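You operate a simulated robot arm through the tools that you are given. There is no shell and no other tool.

You are at the controls of a simulated robot arm. One attempt, no reset.

JOB
Put things in order on the top of the window bench. At the end: the red maroon felt block from the top of the window bench is on the brown carton (marked "CORD"); the yellow brush stands where the red maroon felt block stood; the green brush stands where the red felt wad stood; the red felt wad from the top of the window bench stands where the yellow brush stood; whatever was shut is shut again. Leave all else as you found it, and nothing knocked over.

The check looks at the end state, three seconds after you hand in, the way a careful person would. Anything else that was tipped, shoved, dropped, spilled or broken makes it a failure.

ROBOT AND FRAMES
A 7-joint arm with a two-finger parallel gripper, fixed in place. Base frame: the origin is at the foot of the arm, x ahead of it, y to its left, z up; the work surface is at about z = 0. Units: mm, rad, N and s.
With the tool pointing down near the work surface it reaches from about 240 to 620 mm from the base axis. Its first joint turns from -1.152 to 1.152 rad. Payload 2.6 kg.
Tool frame: the origin (TCP) lies between the finger pads and is the grasp point; the fingertips stand 30 mm ahead of it; z points along the fingers, y is the line along which they close. Largest opening 94 mm; finger width 28, thickness 10; the body of the gripper, 50 by 96 mm, starts 55 mm behind the TCP.
Orientation is that of the tool frame in the base frame, as a unit quaternion [x, y, z, w]. With the fingers straight down and closing along the base's y, the tool's x points along the base's -x, its y along +y and its z along -z.

CONTROLS
- The arm moves only by the tool play_rows. Its argument "plan" is a list of rows, each an object (a shift or turn left out is 0, a gripper value left out holds the last) with "linear": the shift along the tool's x, y, z in mm, a list of three; "dr": the turn, a rotation vector about the tool's x, y, z in rad, a list of three; "claw": the finger opening in mm, from 0 to 94. In form: [{"linear": [x, y, z], "dr": [ax, ay, az], "claw": claw}, ...]. A call has 1 to 20 rows; each row shifts and turns the commanded pose from where the row before left it, along the tool's axes as they then stand. Rows are played at 5 a second. More than 50 mm and 0.15 rad between two rows, or a gripper value outside its range, and nothing of the call is played. A pose out of reach is approached as far as the arm can. The call stops where the force on the tool passes 40 N (or 10 N more than at its start, if that is more) or the arm is blocked; 0.2 s more then pass. Each finger travels about 72 mm/s and halts on what it meets, pressing with about 25 N; the grip force reading is that of the motor and also rises with nothing between the fingers. The clock runs only during rows and for 0.2 s after the last one: add rows that do not move to give the fingers time. The reply holds the time, the measured pose of the TCP, the force on the tool along the base axes, the opening and the grip force, in the units named above and with some noise, with the torque about the TCP (base axes, N m) and any sound that the robot's microphone picked up, and new pictures: "views" is both (left out), scene, wrist or none.
- Cameras (640 x 400 px; columns grow to the right, rows downward): "scene" is fixed at [63.9, 453.2, 543.3]; the picture's right is [-0.59, -0.81, 0.00], its down [-0.53, 0.39, -0.76] and it looks along [0.61, -0.45, -0.65] (base axes); focal length 318 px, centre (320, 200). "wrist" rides on the gripper at [76, 14, -103] in the tool frame; the picture's right is [-0.18, 0.98, 0.00], its down [-0.75, -0.14, -0.64] and it looks along [-0.63, -0.12, 0.77] (tool axes); focal length 243 px, centre (320, 200). There is no depth. A picture from a camera that has moved, and an enlarged one, comes with that camera's place and axes in the base frame and with its lens. The place of the scene camera against the robot may be out by one fixed shift of up to 25 mm in any direction.
- enlarge(camera, box): a new picture of the part [left, top, right, bottom] of that camera's present view, enlarged. No time passes.
- sign_off(): hands the job in; it is judged then, once.

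Nothing tells you positions but the pictures and the camera data. Unless the task says otherwise, let go and move clear before handing in.

The tools are called after "Request:" by a JSON object that holds its "method" and its "body". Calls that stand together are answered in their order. play_rows: Moves the arm, as the interface text tells. Its arguments: {"type":"object","properties":{"plan":{"type":"array","items":{"type":"object","properties":{"linear":{"type":"array","items":{"type":"number"}},"dr":{"type":"array","items":{"type":"number"}},"claw":{"type":"number"}}}},"views":{"type":"string","enum":["both","scene","wrist","none"]}},"required":["plan"]} The other tools are called the same way: enlarge (camera, box) takes an enlarged picture of a part of a camera's view; sign_off () hands the job in.

At the start:

```text
time: 0.0
tool_pos: [389.0, 122.2, 323.3]
orientation: [0.0, 1.0, 0.0, 0.001]
force: [0.3, -0.3, 0.5]
moment: [0.02, 0.05, -0.01]
width: 94.1
finger_force: 0.0
```

scene: 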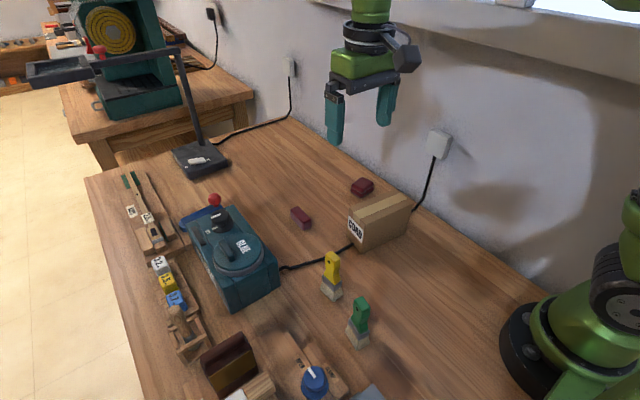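
wrist: 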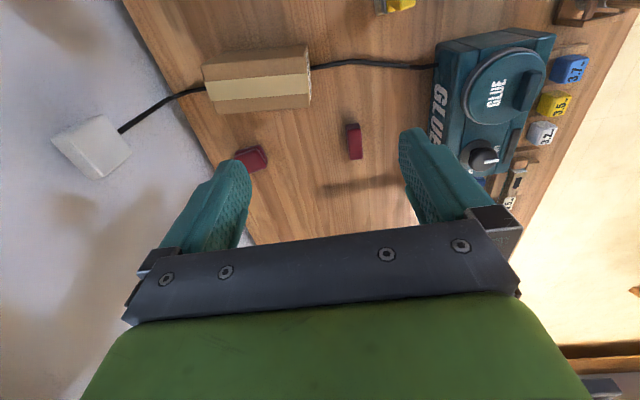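

I see a brown carton, two dark red felt pieces near it, and a yellow and a green brush standing closer to the arm. I'll enlarge the pictures first to tell the pieces apart and measure where they are.

Request:
{"method": "enlarge", "body": {"camera": "scene", "box": [270, 160, 430, 260]}}

Request:
{"method": "enlarge", "body": {"camera": "scene", "box": [290, 240, 418, 360]}}

Request:
{"method": "enlarge", "body": {"camera": "wrist", "box": [180, 20, 440, 190]}}

Request:
{"method": "enlarge", "body": {"camera": "scene", "box": [80, 160, 400, 400]}}

```text
4.00 times, centred on (350, 210) of scene
camera zoom: at [63.9, 453.2, 543.3], right [-0.59, -0.81, 0.0], down [-0.53, 0.39, -0.76], along [0.61, -0.45, -0.65], focal length 1272 px, centre (200, 160)
```

zoom: 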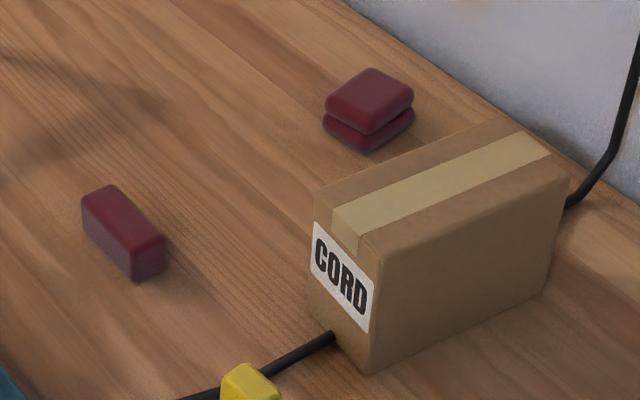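

```text
3.33 times, centred on (354, 300) of scene
camera zoom: at [63.9, 453.2, 543.3], right [-0.59, -0.81, 0.0], down [-0.53, 0.39, -0.76], along [0.61, -0.45, -0.65], focal length 1060 px, centre (207, -133)
```

zoom: 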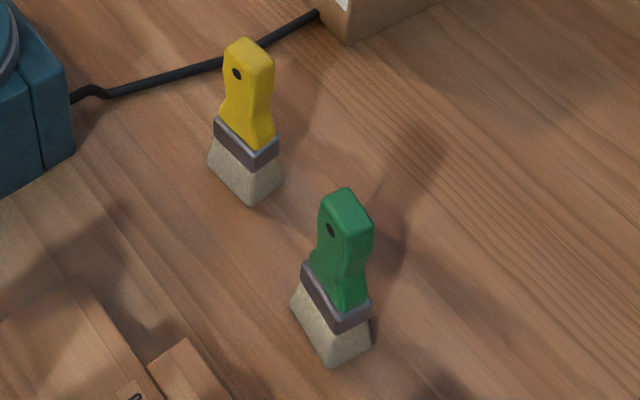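

```text
2.35 times, centred on (310, 105) of wrist
camera zoom: at [311.8, 135.4, 425.4], right [0.18, 0.98, 0.0], down [0.75, -0.14, 0.64], along [0.63, -0.12, -0.77], focal length 571 px, centre (344, 424)
```

zoom: 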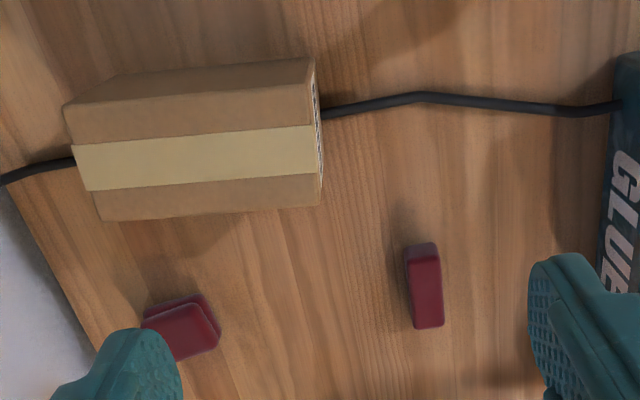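

```text
1.67 times, centred on (240, 280) of scene
camera zoom: at [63.9, 453.2, 543.3], right [-0.59, -0.81, 0.0], down [-0.53, 0.39, -0.76], along [0.61, -0.45, -0.65], focal length 530 px, centre (453, 67)
```

zoom: 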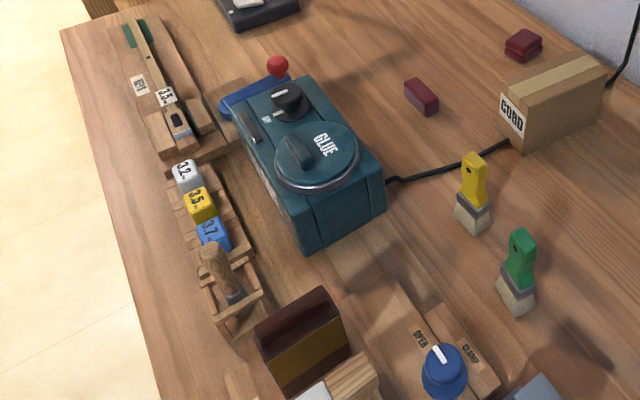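

The block with a single bar shape is at about (523, 158), and the two-layer wad is at about (525, -39). The brushes are near (323, 223) and (223, 243), and the carton is near (390, 35). I'll check the other dark red object near the bottom and move over the block for a closer look.

Request:
{"method": "enlarge", "body": {"camera": "scene", "box": [180, 300, 400, 400]}}

Request:
{"method": "play_rows", "body": {"plan": [{"linear": [-33, 9, 25]}, {"linear": [-33, 9, 25]}, {"linear": [-34, 9, 25]}, {"linear": [-34, 9, 25]}, {}]}}

```text
2.91 times, centred on (290, 350) of scene
camera zoom: at [63.9, 453.2, 543.3], right [-0.59, -0.81, 0.0], down [-0.53, 0.39, -0.76], along [0.61, -0.45, -0.65], focal length 925 px, centre (407, -236)
```

zoom: 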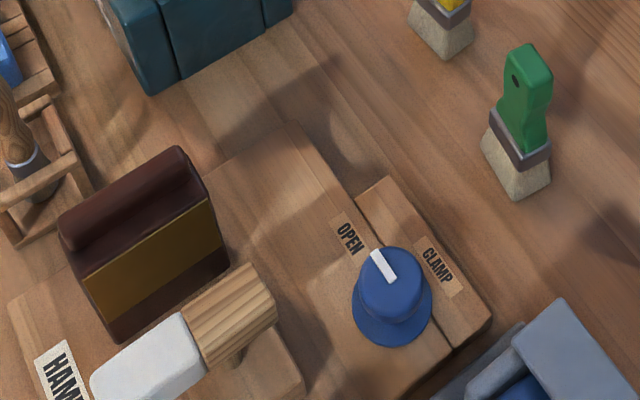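

```text
time: 1.2
tool_pos: [521.0, 160.8, 222.6]
orientation: [-0.001, 1.0, 0.001, 0.0]
force: [-0.2, 0.2, -0.1]
moment: [-0.01, 0.01, -0.02]
width: 93.8
finger_force: 0.2
camera wrist: at [444.6, 174.4, 326.0], right [0.18, 0.98, 0.0], down [0.75, -0.14, 0.64], along [0.63, -0.12, -0.77], focal length 243 px, centre (320, 200)
```

scene: 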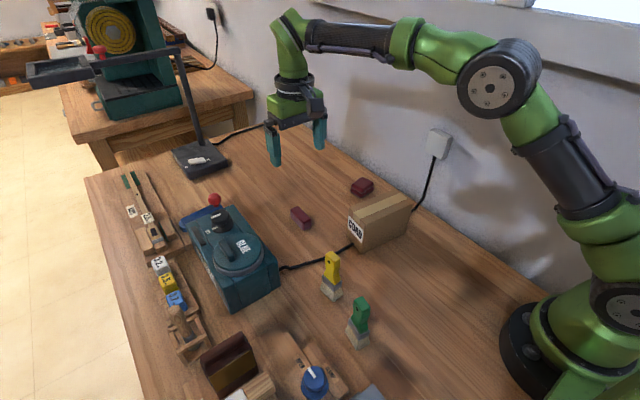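
wrist: 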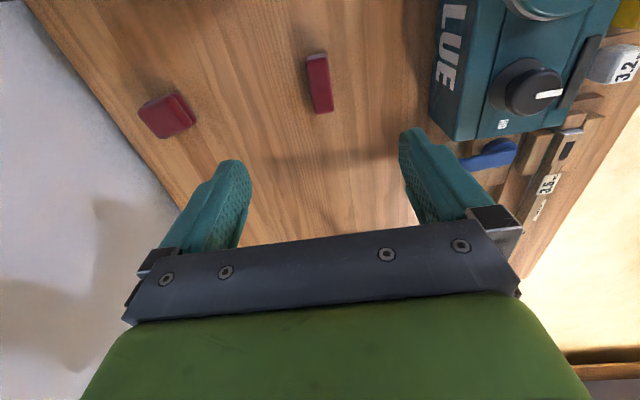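

Request:
{"method": "enlarge", "body": {"camera": "wrist", "box": [260, 30, 388, 130]}}

Request:
{"method": "enlarge", "body": {"camera": "wrist", "box": [110, 70, 238, 150]}}

```text
4.00 times, centred on (324, 80) of wrist
camera zoom: at [444.6, 174.4, 326.0], right [0.18, 0.98, 0.0], down [0.75, -0.14, 0.64], along [0.63, -0.12, -0.77], focal length 970 px, centre (304, 680)
```

zoom: 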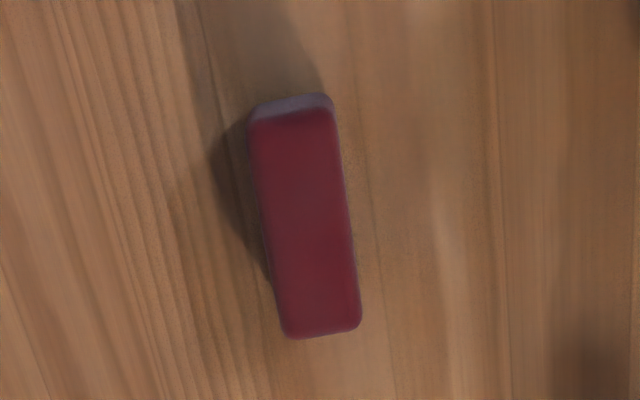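

```text
5.00 times, centred on (174, 110) of wrist
camera zoom: at [444.6, 174.4, 326.0], right [0.18, 0.98, 0.0], down [0.75, -0.14, 0.64], along [0.63, -0.12, -0.77], focal length 1213 px, centre (1050, 650)
```

zoom: 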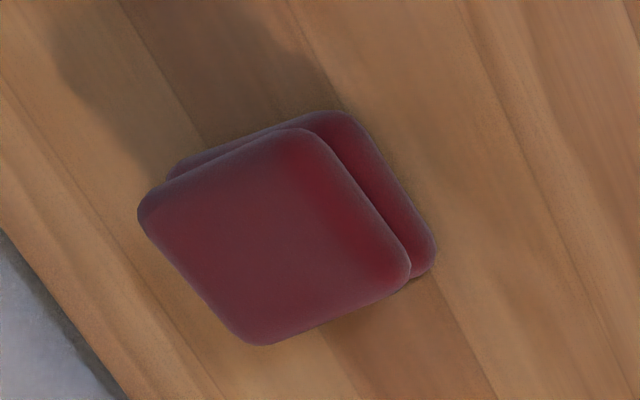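

The block measures about 60 × 23 mm, lies along x and is centred at (524, 160). I'll go down and grip it.

Request:
{"method": "play_rows", "body": {"plan": [{"linear": [-3, -1, 46]}, {"linear": [0, 0, 46]}, {"linear": [0, 0, 46]}, {"linear": [0, 0, 30]}, {"linear": [0, 0, 18]}, {}]}}

```text
time: 2.6
tool_pos: [524.8, 158.2, 36.0]
orientation: [-0.001, 1.0, 0.0, -0.001]
force: [0.7, 0.0, -0.2]
moment: [0.01, 0.0, -0.04]
width: 93.9
finger_force: 0.0
camera wrist: at [448.1, 171.8, 139.4], right [0.18, 0.98, 0.0], down [0.75, -0.14, 0.64], along [0.63, -0.12, -0.77], focal length 243 px, centre (320, 200)
```

scene: 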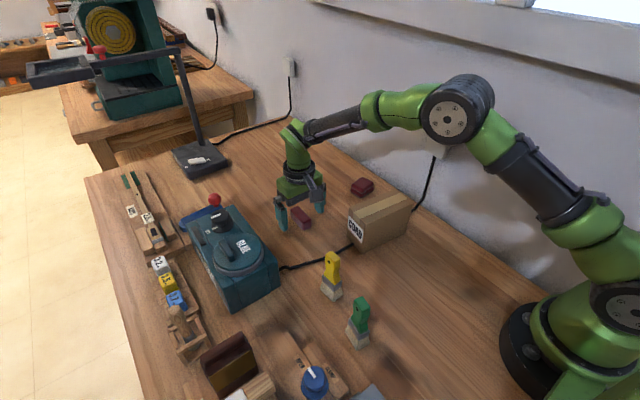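
wrist: 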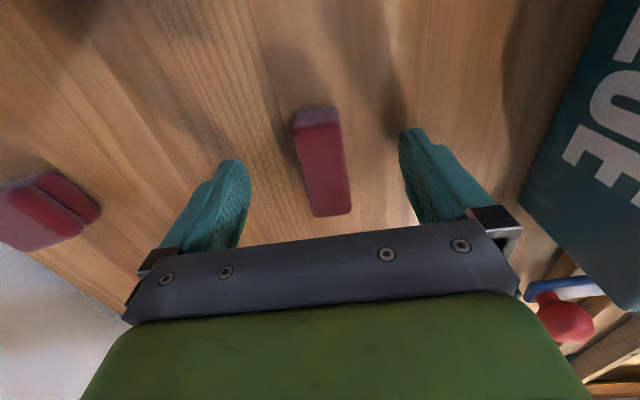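

The fingers straddle the block, so I'll close on it and lift.

Request:
{"method": "play_rows", "body": {"plan": [{"linear": [0, 2, 0], "claw": 60}, {"claw": 14}, {"claw": 14}, {"claw": 14}, {"claw": 14}, {"linear": [0, 0, -20]}, {"linear": [0, 0, -45]}, {"linear": [0, 0, -45]}, {"linear": [0, 0, -45]}, {"linear": [0, 0, -45]}, {"linear": [25, -25, -20]}, {"linear": [30, -30, 0]}, {"linear": [30, -30, 0]}, {}]}}

```text
time: 5.6
tool_pos: [439.3, 71.1, 256.2]
orientation: [0.001, 1.0, 0.0, 0.0]
force: [-0.2, 1.0, -0.4]
moment: [0.01, 0.01, -0.01]
width: 24.4
finger_force: 25.1
camera wrist: at [361.7, 86.3, 359.3], right [0.18, 0.98, 0.0], down [0.75, -0.14, 0.64], along [0.63, -0.12, -0.77], focal length 243 px, centre (320, 200)
```

scene: 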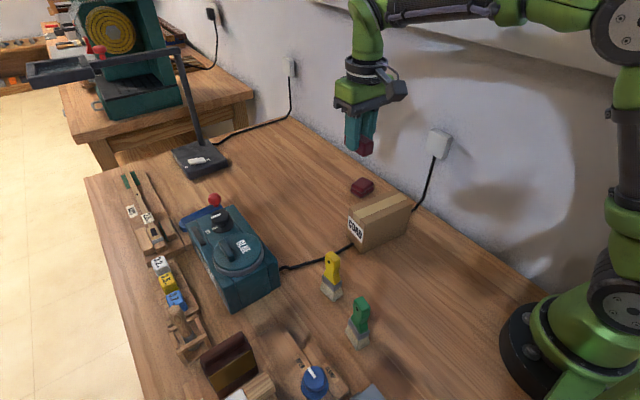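
wrist: 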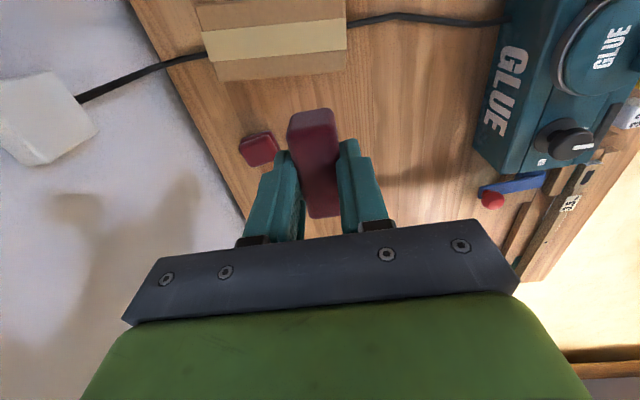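

The block is held and lifted. I'll back off a little so the wrist camera can see the whole carton.

Request:
{"method": "play_rows", "body": {"plan": [{"linear": [40, -10, 0]}, {"linear": [40, -10, 0]}, {"linear": [0, 0, 0]}, {}], "views": "wrist"}}

Request:
{"method": "enlarge", "body": {"camera": "wrist", "box": [190, 0, 390, 125]}}

```text
time: 6.6
tool_pos: [359.7, 54.3, 257.7]
orientation: [0.0, 1.0, 0.0, 0.0]
force: [-0.3, -0.3, 0.1]
moment: [0.01, 0.01, 0.02]
width: 24.8
finger_force: 25.2
camera wrist: at [283.0, 67.8, 360.2], right [0.18, 0.98, 0.0], down [0.75, -0.14, 0.64], along [0.63, -0.12, -0.77], focal length 243 px, centre (320, 200)
```

wrist: 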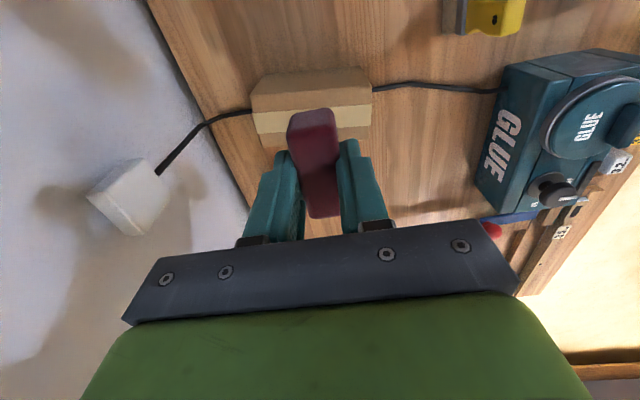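

```text
3.20 times, centred on (290, 62) of wrist
camera zoom: at [283.0, 67.8, 360.2], right [0.18, 0.98, 0.0], down [0.75, -0.14, 0.64], along [0.63, -0.12, -0.77], focal length 776 px, centre (416, 640)
```

zoom: 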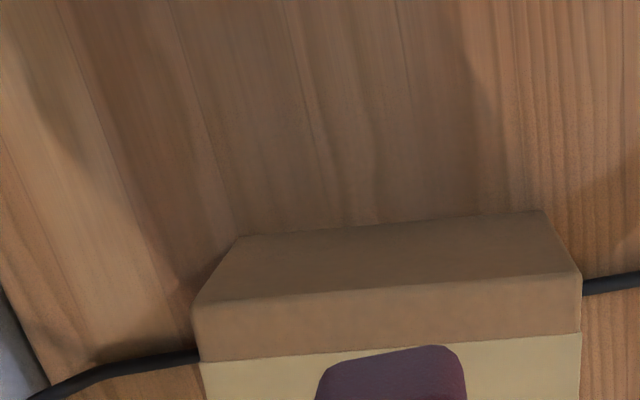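

The carton top is at z ≈ 91, with its centre at about (385, 40), 60 × 126 mm and yawed about 6°. I'll go above it and turn the block so it lies along the carton's length.

Request:
{"method": "play_rows", "body": {"plan": [{"linear": [-25, -14, 0]}, {"dr": [0, 0, -0.1466]}, {"dr": [0, 0, -0.1466]}, {"dr": [0, 0, -0.1466]}, {"dr": [0, 0, -0.1466]}, {"dr": [0, 0, -0.1466]}, {"dr": [0, 0, -0.1466]}, {"dr": [0, 0, -0.1466]}, {"dr": [0, 0, -0.1466]}, {"dr": [0, 0, -0.1466]}, {"dr": [0, 0, -0.1466]}, {}, {}]}}

```text
time: 9.4
tool_pos: [385.2, 39.5, 256.4]
orientation: [-0.669, 0.743, 0.0, 0.0]
force: [0.5, -0.1, 0.1]
moment: [0.0, 0.03, 0.01]
width: 24.9
finger_force: 25.2
camera wrist: at [362.7, -34.2, 359.6], right [-0.96, 0.28, 0.0], down [0.22, 0.74, 0.64], along [0.18, 0.62, -0.77], focal length 243 px, centre (320, 200)
```

scene: 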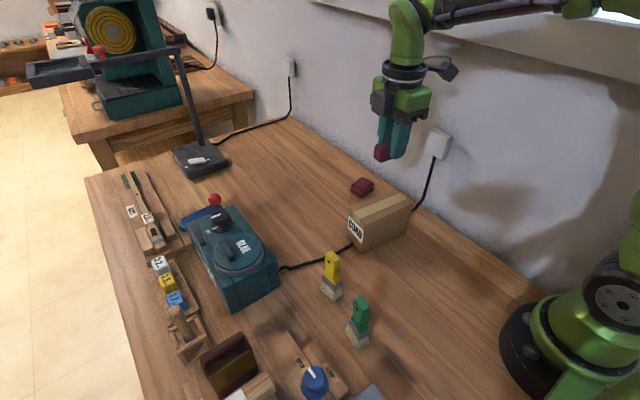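
wrist: 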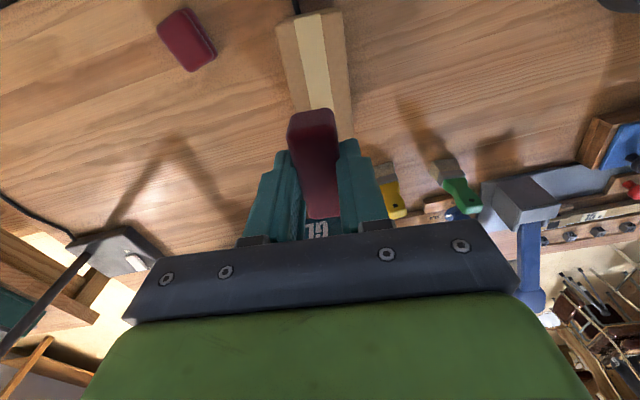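

The block is lined up with the carton, so I'll lower it.

Request:
{"method": "play_rows", "body": {"plan": [{"linear": [0, 0, 45]}, {"linear": [0, 0, 45]}, {"linear": [0, 0, 25]}, {"linear": [0, 0, 9]}, {}]}}

Request:
{"method": "enlarge", "body": {"camera": "scene", "box": [320, 130, 448, 260]}}

```text
time: 10.6
tool_pos: [386.0, 40.2, 131.2]
orientation: [-0.669, 0.743, -0.001, 0.001]
force: [-4.4, -2.1, 14.3]
moment: [-0.01, 0.14, 0.0]
width: 24.7
finger_force: 24.8
camera wrist: at [363.1, -34.9, 234.4], right [-0.96, 0.29, 0.0], down [0.22, 0.73, 0.64], along [0.19, 0.62, -0.77], focal length 243 px, centre (320, 200)
```

scene: 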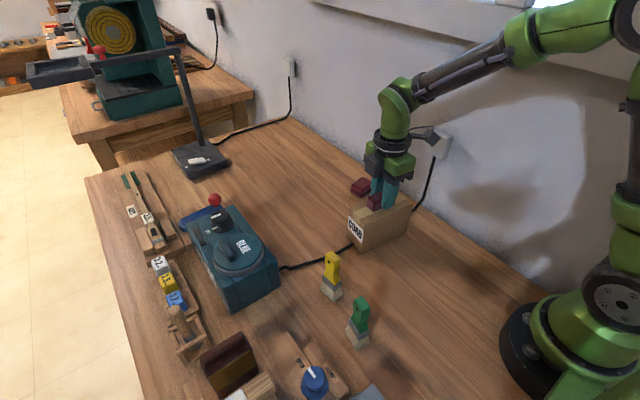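
wrist: 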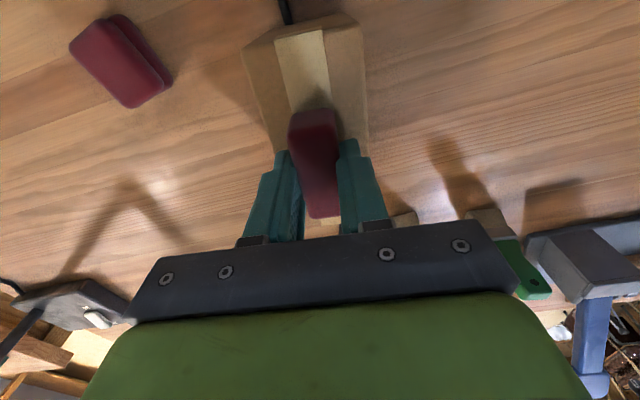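

```text
3.08 times, centred on (384, 195) of scene
camera zoom: at [63.8, 453.1, 543.3], right [-0.59, -0.81, 0.0], down [-0.53, 0.39, -0.76], along [0.61, -0.45, -0.65], focal length 978 px, centre (123, 215)
```

zoom: 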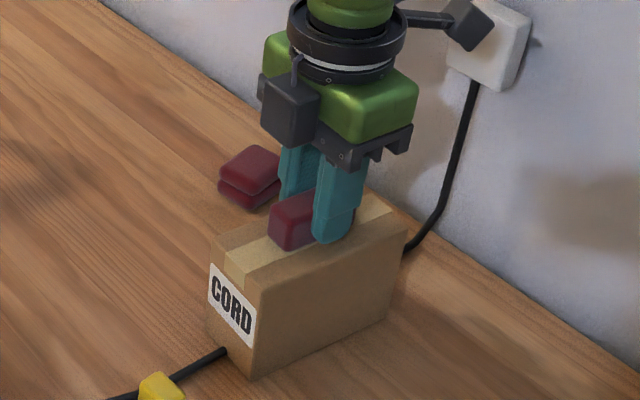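

The block touches the carton top with about 14 N of contact. I'll release it and go up.

Request:
{"method": "play_rows", "body": {"plan": [{"linear": [0, 0, -1]}, {"claw": 45}, {"claw": 45}, {}, {"linear": [0, 0, -20]}, {"linear": [0, 0, -45]}, {"linear": [0, 0, -45]}, {"linear": [0, 0, -45]}, {}]}}

Request:
{"method": "enlarge", "body": {"camera": "scene", "box": [320, 150, 448, 260]}}

```text
time: 12.6
tool_pos: [385.3, 40.4, 285.4]
orientation: [-0.67, 0.743, 0.0, 0.0]
force: [0.1, 0.4, -0.1]
moment: [0.0, -0.05, 0.01]
width: 44.7
finger_force: 0.1
camera wrist: at [362.8, -33.5, 388.3], right [-0.96, 0.28, 0.0], down [0.22, 0.74, 0.64], along [0.18, 0.62, -0.77], focal length 243 px, centre (320, 200)
```

scene: 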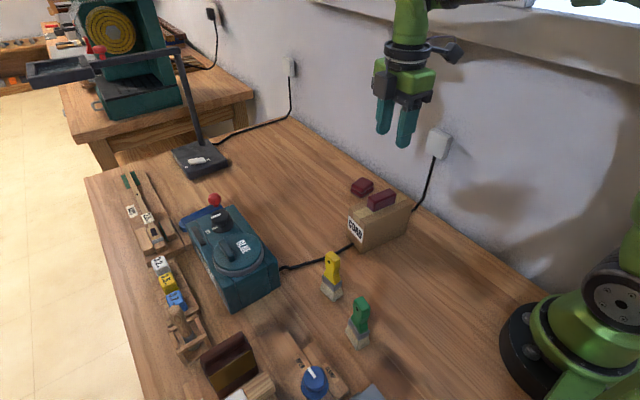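
wrist: 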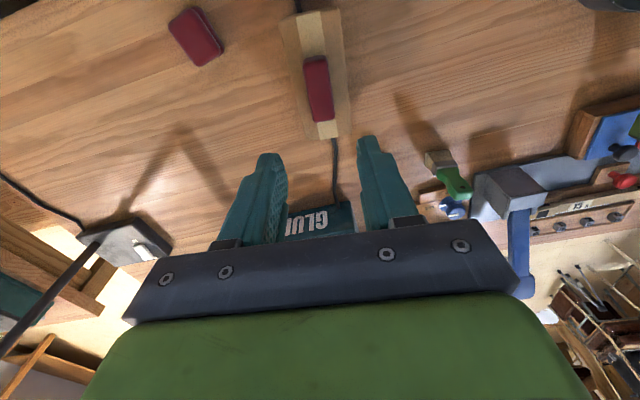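

```text
3.64 times, centred on (384, 205) of scene
camera zoom: at [63.9, 453.2, 543.3], right [-0.59, -0.81, 0.0], down [-0.53, 0.39, -0.76], along [0.61, -0.45, -0.65], focal length 1156 px, centre (87, 182)
```

zoom: 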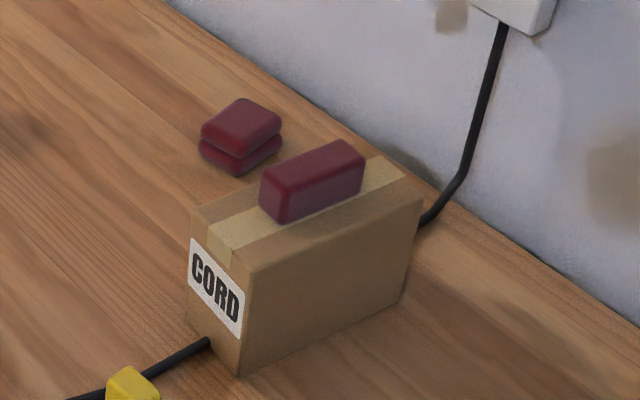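

The block rests well on the carton. Next I'll turn the tool back and look at the yellow brush from above.

Request:
{"method": "play_rows", "body": {"plan": [{"dr": [0, 0, 0.1466]}, {"dr": [0, 0, 0.1466]}, {"dr": [0, 0, 0.1466]}, {"dr": [0, 0, 0.1466]}, {"dr": [0, 0, 0.1466]}, {"dr": [0, 0, 0.1466]}, {"dr": [0, 0, 0.1466]}, {"dr": [0, 0, 0.1466]}, {"dr": [0, 0, 0.1466]}, {"dr": [0, 0, 0.1466], "claw": 70}, {"linear": [16, 36, 0]}, {"linear": [16, 36, 0]}, {"linear": [16, 37, 0]}, {"linear": [16, 37, 0]}, {"linear": [16, 37, 0]}, {}]}}

Request:
{"method": "enlarge", "body": {"camera": "wrist", "box": [240, 20, 400, 150]}}

```text
time: 16.0
tool_pos: [305.1, 222.7, 288.9]
orientation: [0.0, 1.0, 0.0, 0.0]
force: [-0.2, 0.2, 0.5]
moment: [0.02, -0.01, 0.02]
width: 70.0
finger_force: 0.1
camera wrist: at [228.2, 237.1, 390.8], right [0.18, 0.98, 0.0], down [0.75, -0.14, 0.64], along [0.63, -0.12, -0.77], focal length 243 px, centre (320, 200)
```

scene: 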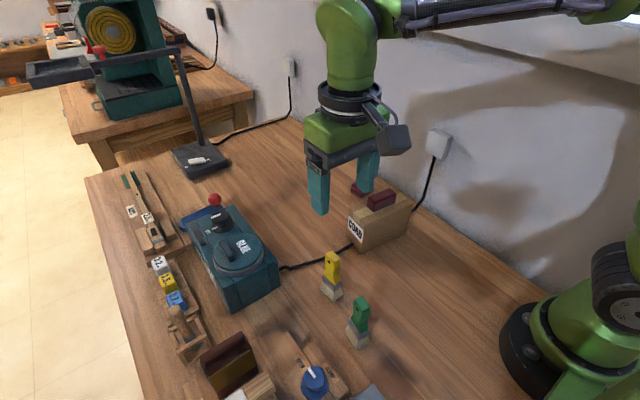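
wrist: 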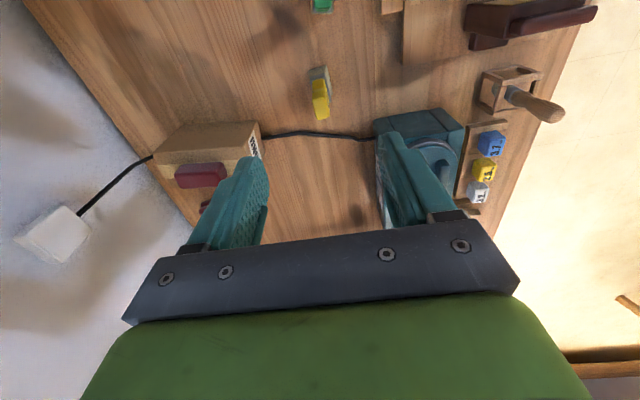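

```text
3.08 times, centred on (320, 85) of wrist
camera zoom: at [228.2, 237.1, 390.8], right [0.18, 0.98, 0.0], down [0.75, -0.14, 0.64], along [0.63, -0.12, -0.77], focal length 746 px, centre (320, 554)
```

zoom: 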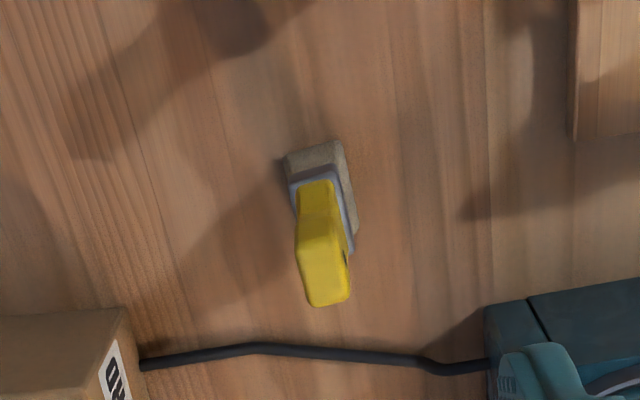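

The yellow brush stands at about (326, 220), about 110 mm tall, with a handle about 17 mm thick across y. I'll stop just above it to check alignment.

Request:
{"method": "play_rows", "body": {"plan": [{"linear": [-21, -3, 30], "dr": [0, 0, -0.07]}, {"linear": [0, 0, 45]}, {"linear": [0, 0, 45]}, {"linear": [0, 0, 10]}, {}]}}

Request:
{"method": "enlarge", "body": {"camera": "wrist", "box": [220, 40, 420, 200]}}

```text
time: 17.2
tool_pos: [327.3, 217.1, 157.4]
orientation: [-0.036, 0.999, -0.001, 0.001]
force: [0.9, 0.2, 0.2]
moment: [0.02, 0.05, -0.01]
width: 70.0
finger_force: 0.0
camera wrist: at [250.3, 225.6, 260.4], right [0.11, 0.99, 0.0], down [0.76, -0.09, 0.64], along [0.64, -0.07, -0.77], focal length 243 px, centre (320, 200)
```

scene: 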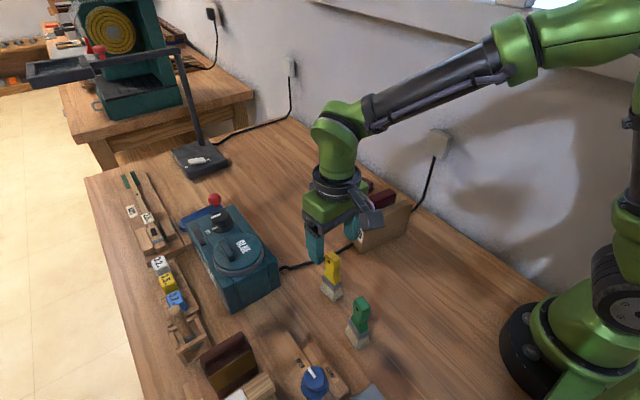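
wrist: 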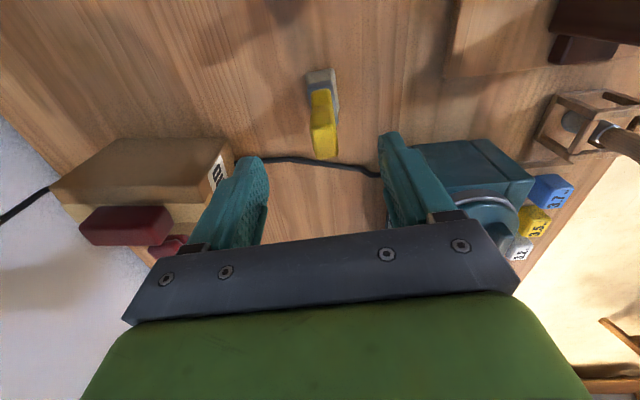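

```text
2.50 times, centred on (320, 120) of wrist
camera zoom: at [250.3, 225.6, 260.4], right [0.11, 0.99, 0.0], down [0.76, -0.09, 0.64], along [0.64, -0.07, -0.77], focal length 606 px, centre (320, 400)
```

zoom: 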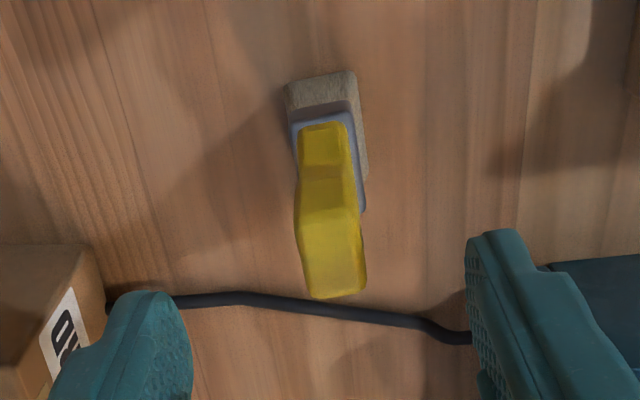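

The brush's centre is about 4 mm to +y of the tool. I'll correct that, go down and grip the handle.

Request:
{"method": "play_rows", "body": {"plan": [{"linear": [1, 4, 0]}, {"linear": [0, 0, 35]}, {"linear": [0, 0, 36]}, {}, {"claw": 30}, {"claw": 10}, {"claw": 10}, {"claw": 10}, {"claw": 10}]}}

Request:
{"method": "enlarge", "body": {"camera": "scene", "box": [280, 200, 408, 310]}}

```text
time: 19.2
tool_pos: [324.3, 222.9, 86.6]
orientation: [-0.035, 0.999, 0.001, 0.0]
force: [-0.4, -0.1, -0.6]
moment: [0.0, -0.03, 0.01]
width: 20.9
finger_force: 25.2
camera wrist: at [247.0, 231.5, 190.4], right [0.11, 0.99, 0.0], down [0.76, -0.09, 0.64], along [0.64, -0.07, -0.77], focal length 243 px, centre (320, 200)
```

scene: 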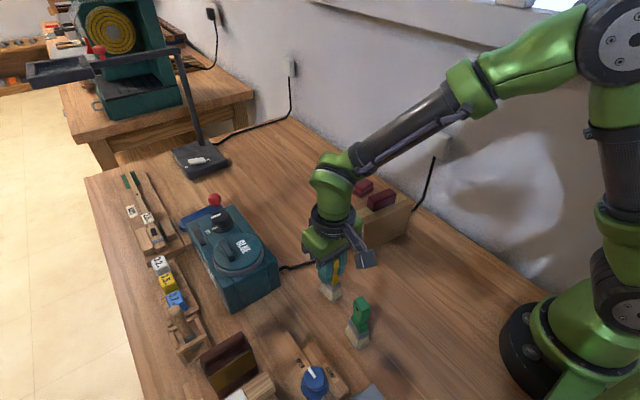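
wrist: 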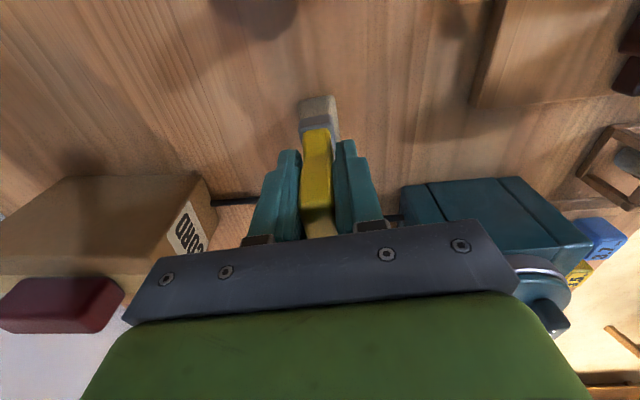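

```text
3.64 times, centred on (344, 255) of scene
camera zoom: at [63.9, 453.2, 543.3], right [-0.59, -0.81, 0.0], down [-0.53, 0.39, -0.76], along [0.61, -0.45, -0.65], focal length 1156 px, centre (233, 0)
```

zoom: 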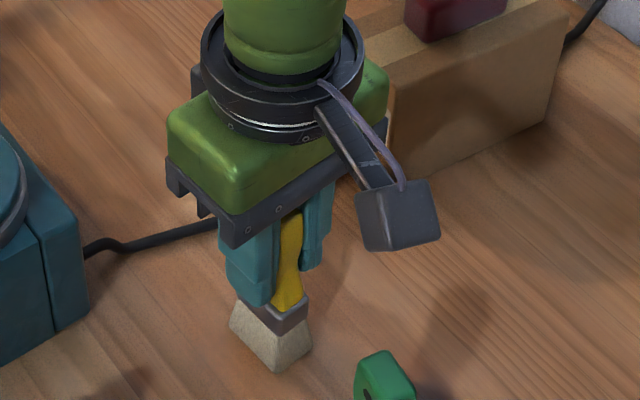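

The handle is gripped (21 mm). I'll lift the brush and carry it to above where the block stood, (524, 160).

Request:
{"method": "play_rows", "body": {"plan": [{"linear": [0, 0, -20]}, {"linear": [0, 0, -40]}, {"linear": [0, 0, -45]}, {"linear": [0, 0, -25], "dr": [0, 0, 0.07]}, {"linear": [-39.7, -12.4, 0]}, {"linear": [-39.7, -12.4, 0]}, {"linear": [-39.7, -12.4, 0]}, {"linear": [-39.7, -12.4, 0]}, {"linear": [-39.7, -12.4, 0]}, {}, {}]}}

```text
time: 21.6
tool_pos: [523.4, 162.0, 218.2]
orientation: [0.0, 1.0, -0.001, -0.001]
force: [0.6, 0.0, -1.8]
moment: [0.04, 0.01, 0.02]
width: 21.0
finger_force: 24.7
camera wrist: at [445.5, 176.3, 320.1], right [0.18, 0.98, 0.0], down [0.75, -0.14, 0.64], along [0.63, -0.12, -0.77], focal length 243 px, centre (320, 200)
```

scene: 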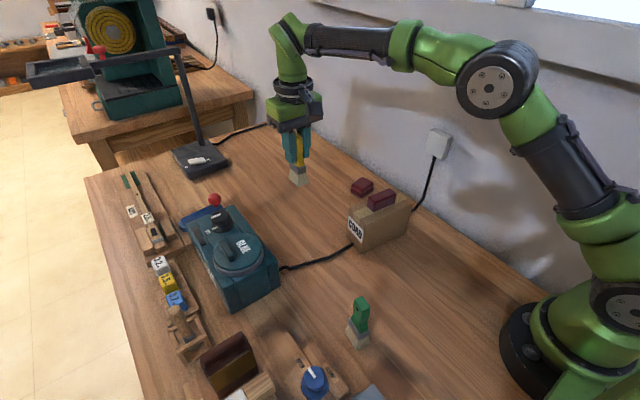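
wrist: 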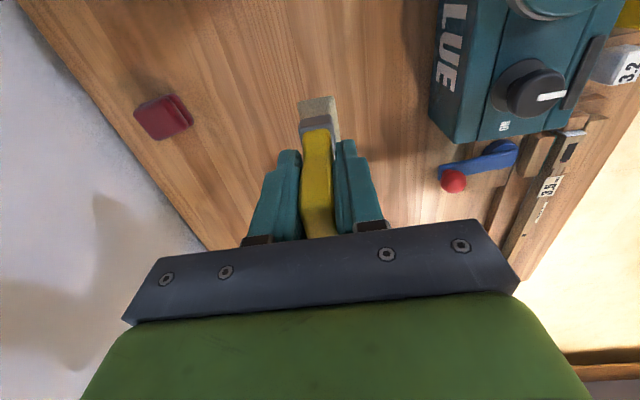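

Request:
{"method": "play_rows", "body": {"plan": [{"linear": [0, -1, 45]}, {"linear": [0, 0, 45]}, {"linear": [0, 0, 28]}, {"linear": [0, 0, 9]}, {}, {}]}}

Request:
{"method": "enlarge", "body": {"camera": "scene", "box": [240, 140, 368, 250]}}

```text
time: 23.0
tool_pos: [523.5, 158.4, 92.4]
orientation: [0.0, 1.0, 0.0, 0.0]
force: [-0.2, 0.4, -0.9]
moment: [0.01, 0.0, 0.04]
width: 21.0
finger_force: 24.8
camera wrist: at [447.0, 174.3, 195.1], right [0.18, 0.98, 0.0], down [0.75, -0.14, 0.64], along [0.63, -0.12, -0.77], focal length 243 px, centre (320, 200)
```

scene: 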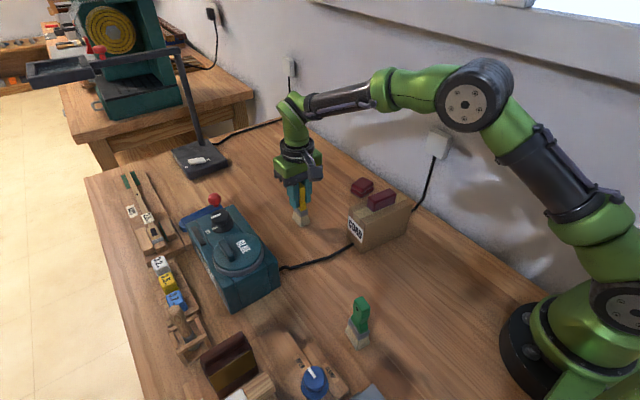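
wrist: 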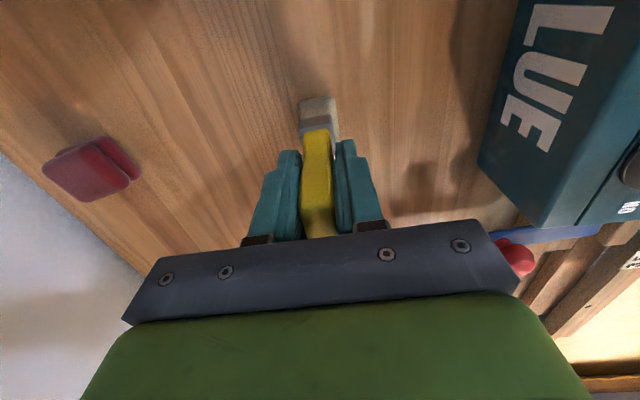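

```text
3.64 times, centred on (304, 195) of scene
camera zoom: at [63.9, 453.2, 543.3], right [-0.59, -0.81, 0.0], down [-0.53, 0.39, -0.76], along [0.61, -0.45, -0.65], focal length 1156 px, centre (378, 218)
```

zoom: 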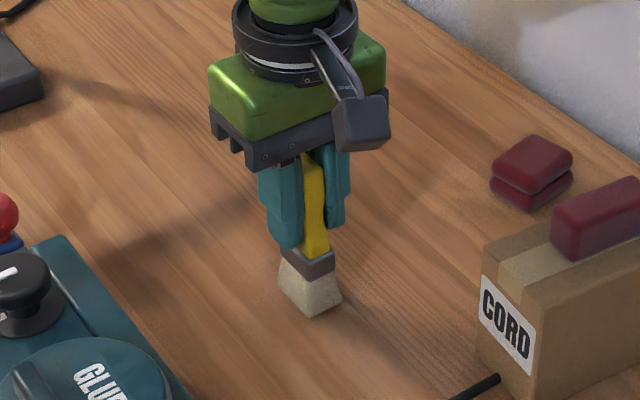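

Request:
{"method": "play_rows", "body": {"plan": [{"linear": [0, 1, 3]}, {"linear": [0, 0, 1]}, {"linear": [0, 0, 1]}, {"linear": [0, 0, 0.5]}, {}, {}], "views": "none"}}

```text
time: 24.4
tool_pos: [522.4, 161.6, 88.4]
orientation: [-0.001, 1.0, 0.001, 0.002]
force: [-5.5, -1.8, 23.1]
moment: [-0.1, 0.34, -0.03]
width: 21.0
finger_force: 24.7
```

The brush is in firm contact with the bench. I'll ease off slightly, open, and go straight up.

Request:
{"method": "play_rows", "body": {"plan": [{"linear": [0, 0, -1]}, {"claw": 30}, {"claw": 60}, {"claw": 60}, {}, {"linear": [0, 0, -20]}, {"linear": [0, 0, -40]}, {"linear": [0, 0, -45]}, {"linear": [0, 0, -30]}, {}]}}

Request:
{"method": "enlarge", "body": {"camera": "scene", "box": [240, 140, 368, 250]}}

Request:
{"method": "enlarge", "body": {"camera": "wrist", "box": [240, 30, 400, 150]}}

Request:
{"method": "enlarge", "body": {"camera": "wrist", "box": [110, 70, 238, 150]}}

```text
time: 26.6
tool_pos: [525.1, 161.5, 223.2]
orientation: [-0.001, 1.0, 0.001, 0.001]
force: [0.0, 0.2, -1.0]
moment: [0.0, 0.0, -0.05]
width: 60.1
finger_force: 0.1
camera wrist: at [447.3, 175.5, 325.8], right [0.18, 0.98, 0.0], down [0.75, -0.14, 0.64], along [0.63, -0.12, -0.77], focal length 243 px, centre (320, 200)
```

scene: 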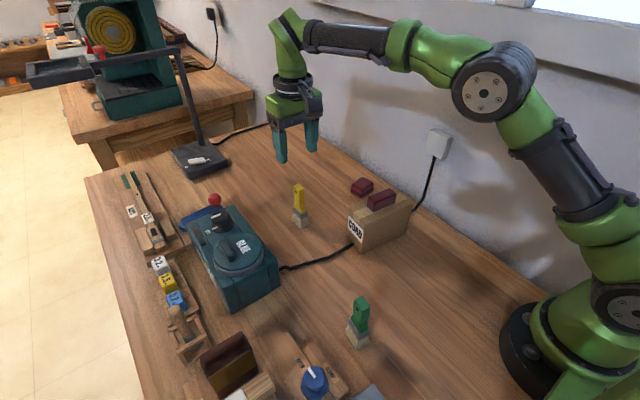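
wrist: 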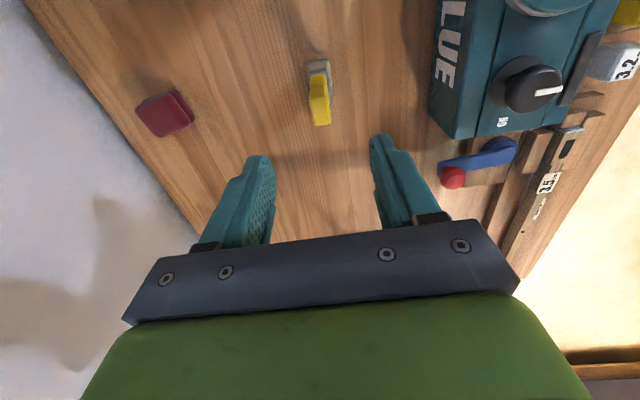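

```text
3.64 times, centred on (304, 195) of scene
camera zoom: at [63.9, 453.2, 543.3], right [-0.59, -0.81, 0.0], down [-0.53, 0.39, -0.76], along [0.61, -0.45, -0.65], focal length 1156 px, centre (378, 218)
```

zoom: 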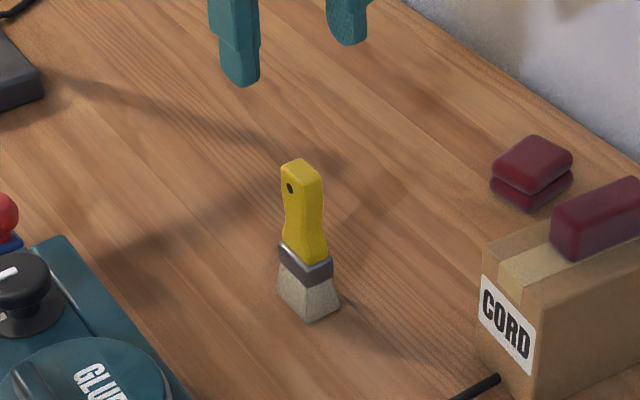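

```text
3.33 times, centred on (320, 90) of wrist
camera zoom: at [447.3, 175.5, 325.8], right [0.18, 0.98, 0.0], down [0.75, -0.14, 0.64], along [0.63, -0.12, -0.77], focal length 809 px, centre (320, 567)
```

zoom: 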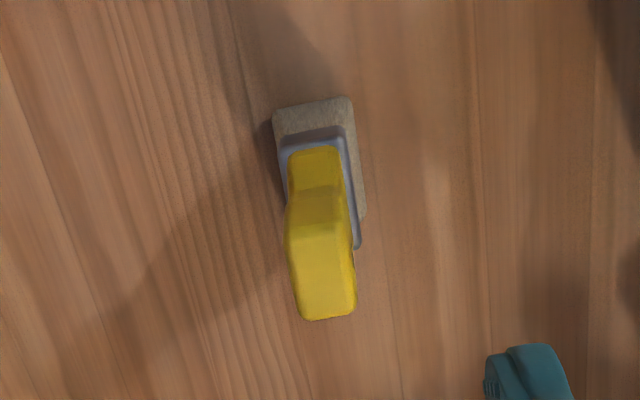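

```text
5.00 times, centred on (174, 110) of wrist
camera zoom: at [447.3, 175.5, 325.8], right [0.18, 0.98, 0.0], down [0.75, -0.14, 0.64], along [0.63, -0.12, -0.77], focal length 1213 px, centre (1050, 650)
```

zoom: 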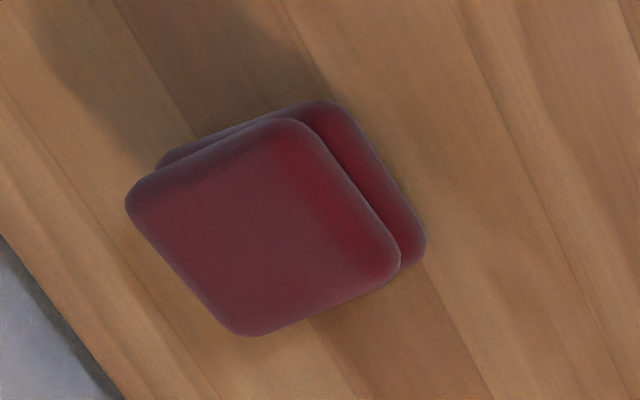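

The yellow brush stands upright at (524.5, 161). The wad is about 51 × 37 mm, centred near (524, -38) and yawed about 0.2 rad, so I'll move above it, turn to match and check.

Request:
{"method": "play_rows", "body": {"plan": [{"linear": [0, -40, 0], "claw": 94}, {"linear": [0, -40, 0]}, {"linear": [0, -40, 0]}, {"linear": [0, -40, 0]}, {"linear": [0, -40, 0], "dr": [0, 0, -0.1]}, {"linear": [0, 0, 45], "dr": [0, 0, -0.1]}, {"linear": [0, 0, 45]}, {}, {}]}}

Request:
{"method": "enlarge", "body": {"camera": "wrist", "box": [220, 40, 420, 200]}}

```text
time: 28.6
tool_pos: [521.6, -40.1, 127.3]
orientation: [-0.1, 0.995, -0.001, 0.0]
force: [0.6, 0.2, 0.6]
moment: [-0.04, 0.01, 0.0]
width: 93.7
finger_force: 0.1
camera wrist: at [444.7, -42.0, 229.6], right [-0.02, 1.0, 0.0], down [0.77, 0.01, 0.64], along [0.64, 0.01, -0.77], focal length 243 px, centre (320, 200)
```

scene: 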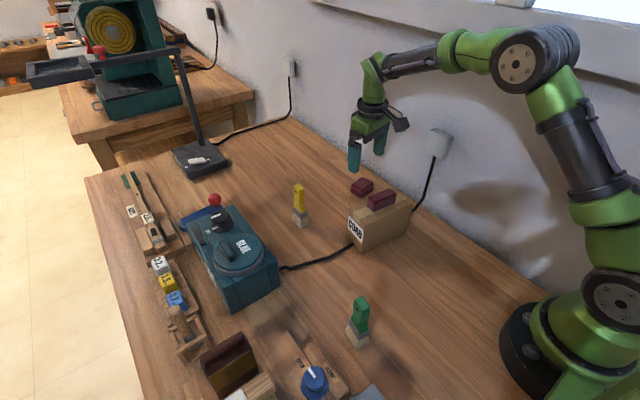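
wrist: 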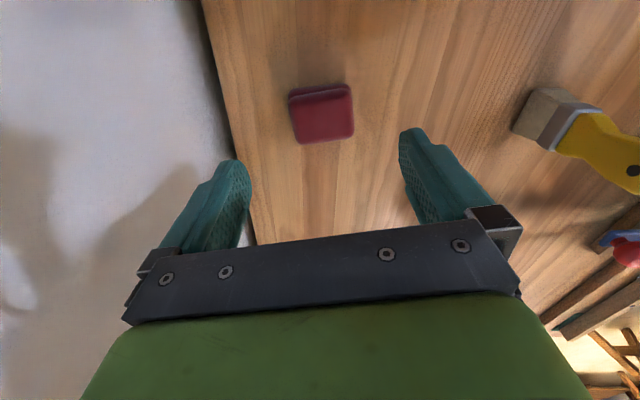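

```text
2.50 times, centred on (320, 120) of wrist
camera zoom: at [444.7, -42.0, 229.6], right [-0.02, 1.0, 0.0], down [0.77, 0.01, 0.64], along [0.64, 0.01, -0.77], focal length 606 px, centre (320, 400)
```

zoom: 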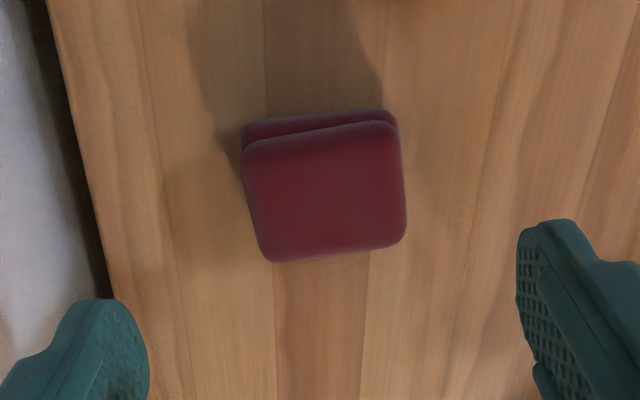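

The wad is centred at (523.6, -37.8) and the tool is aligned with it. I'll go down and grip both layers.

Request:
{"method": "play_rows", "body": {"plan": [{"linear": [-2.4, 1.9, 0]}, {"linear": [0, 0, 45]}, {"linear": [0, 0, 35]}, {"linear": [0, 0, 11]}, {}, {"claw": 60}, {"claw": 38}, {"claw": 38}, {"claw": 38}, {}]}}

Request:
{"method": "enlarge", "body": {"camera": "scene", "box": [300, 120, 428, 230]}}

```text
time: 30.8
tool_pos: [526.4, -39.2, 38.9]
orientation: [-0.099, 0.995, 0.0, 0.001]
force: [0.7, 0.1, 6.1]
moment: [0.02, -0.01, -0.06]
width: 56.0
finger_force: 24.9
camera wrist: at [447.8, -40.2, 141.4], right [-0.02, 1.0, 0.0], down [0.77, 0.01, 0.64], along [0.64, 0.01, -0.77], focal length 243 px, centre (320, 200)
```

scene: 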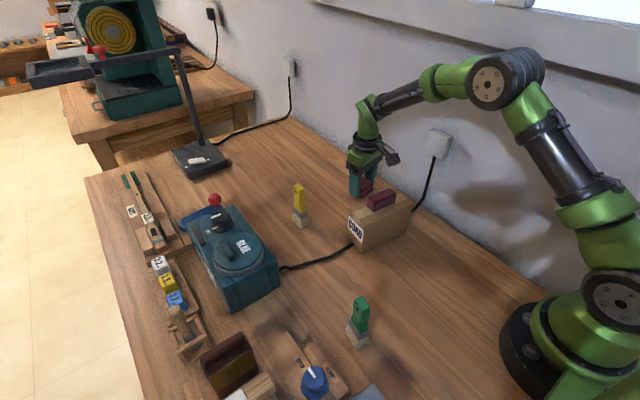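
wrist: 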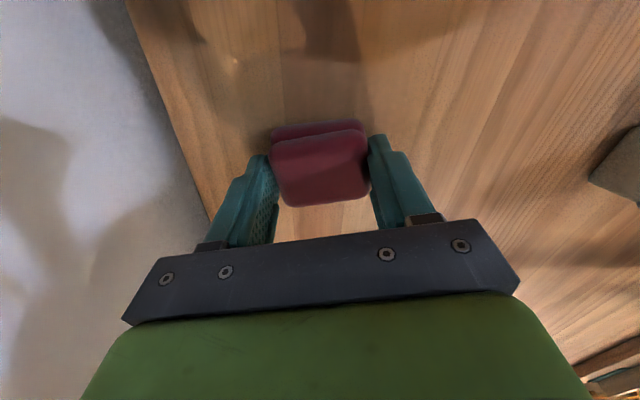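

```text
3.64 times, centred on (364, 175) of scene
camera zoom: at [63.9, 453.2, 543.3], right [-0.59, -0.81, 0.0], down [-0.53, 0.39, -0.76], along [0.61, -0.45, -0.65], focal length 1156 px, centre (160, 291)
```

zoom: 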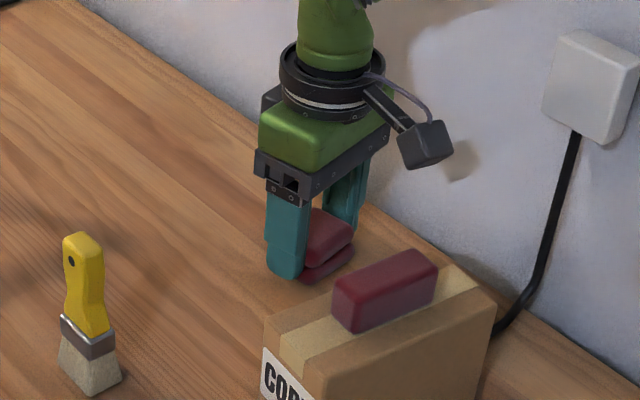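

The wad is held (56 mm wide). I'll lift it high over the carton and carry it to the yellow brush's old place at (326, 221).

Request:
{"method": "play_rows", "body": {"plan": [{"linear": [0, 0, -15]}, {"linear": [0, 0, -40]}, {"linear": [0, 0, -45]}, {"linear": [0, 0, -45], "dr": [0, 0, 0.1]}, {"linear": [0, 0, -45], "dr": [0, 0, 0.1]}, {}, {}]}}

```text
time: 32.4
tool_pos: [526.9, -36.4, 229.7]
orientation: [0.0, 1.0, -0.001, 0.0]
force: [0.5, 0.1, -0.2]
moment: [-0.02, -0.01, 0.02]
width: 55.5
finger_force: 25.6
camera wrist: at [450.1, -22.1, 332.9], right [0.18, 0.98, 0.0], down [0.75, -0.14, 0.64], along [0.63, -0.12, -0.77], focal length 243 px, centre (320, 200)
```

scene: 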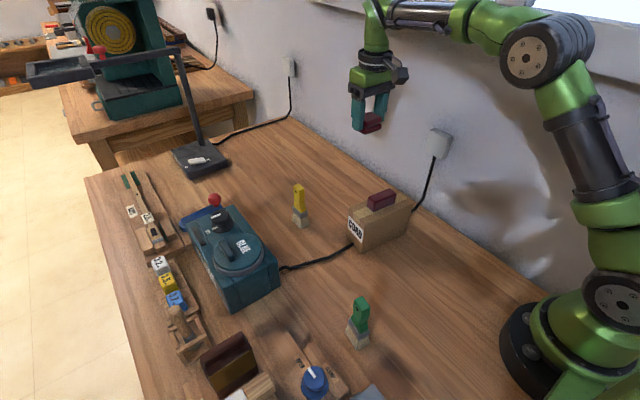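
wrist: 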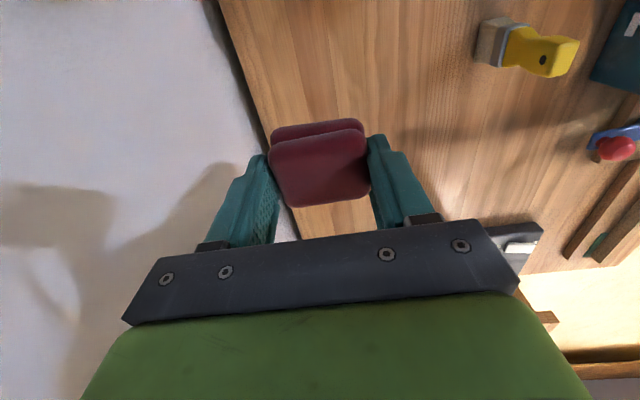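

Request:
{"method": "play_rows", "body": {"plan": [{"linear": [24.8, 32.2, 0]}, {"linear": [24.8, 32.2, 0]}, {"linear": [24.8, 32.3, 0]}, {"linear": [24.8, 32.3, 0]}, {"linear": [24.8, 32.3, 0]}, {"linear": [24.8, 32.3, 0]}, {"linear": [24.8, 32.2, 0]}, {"linear": [24.8, 32.2, 0]}, {}, {}]}}

```text
time: 34.6
tool_pos: [328.8, 220.2, 228.0]
orientation: [0.0, 1.0, 0.001, 0.0]
force: [-0.6, 0.8, -0.2]
moment: [-0.02, -0.03, -0.02]
width: 55.0
finger_force: 25.1
camera wrist: at [251.2, 234.5, 331.7], right [0.18, 0.98, 0.0], down [0.75, -0.14, 0.64], along [0.63, -0.12, -0.77], focal length 243 px, centre (320, 200)
```

scene: 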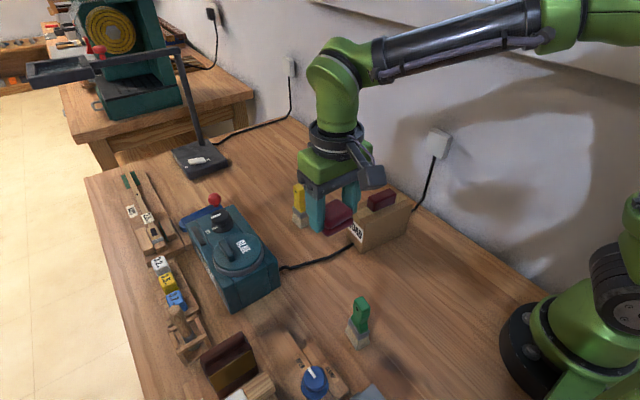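
wrist: 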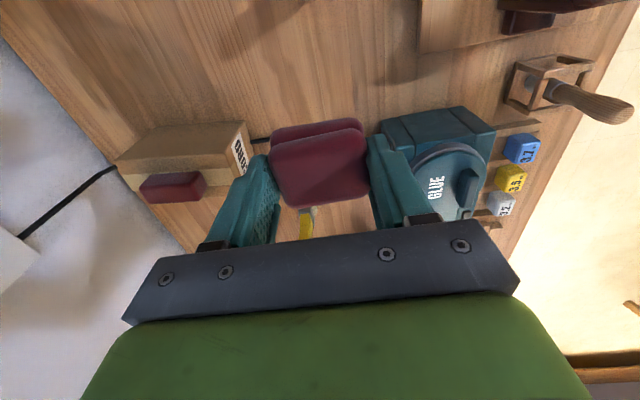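

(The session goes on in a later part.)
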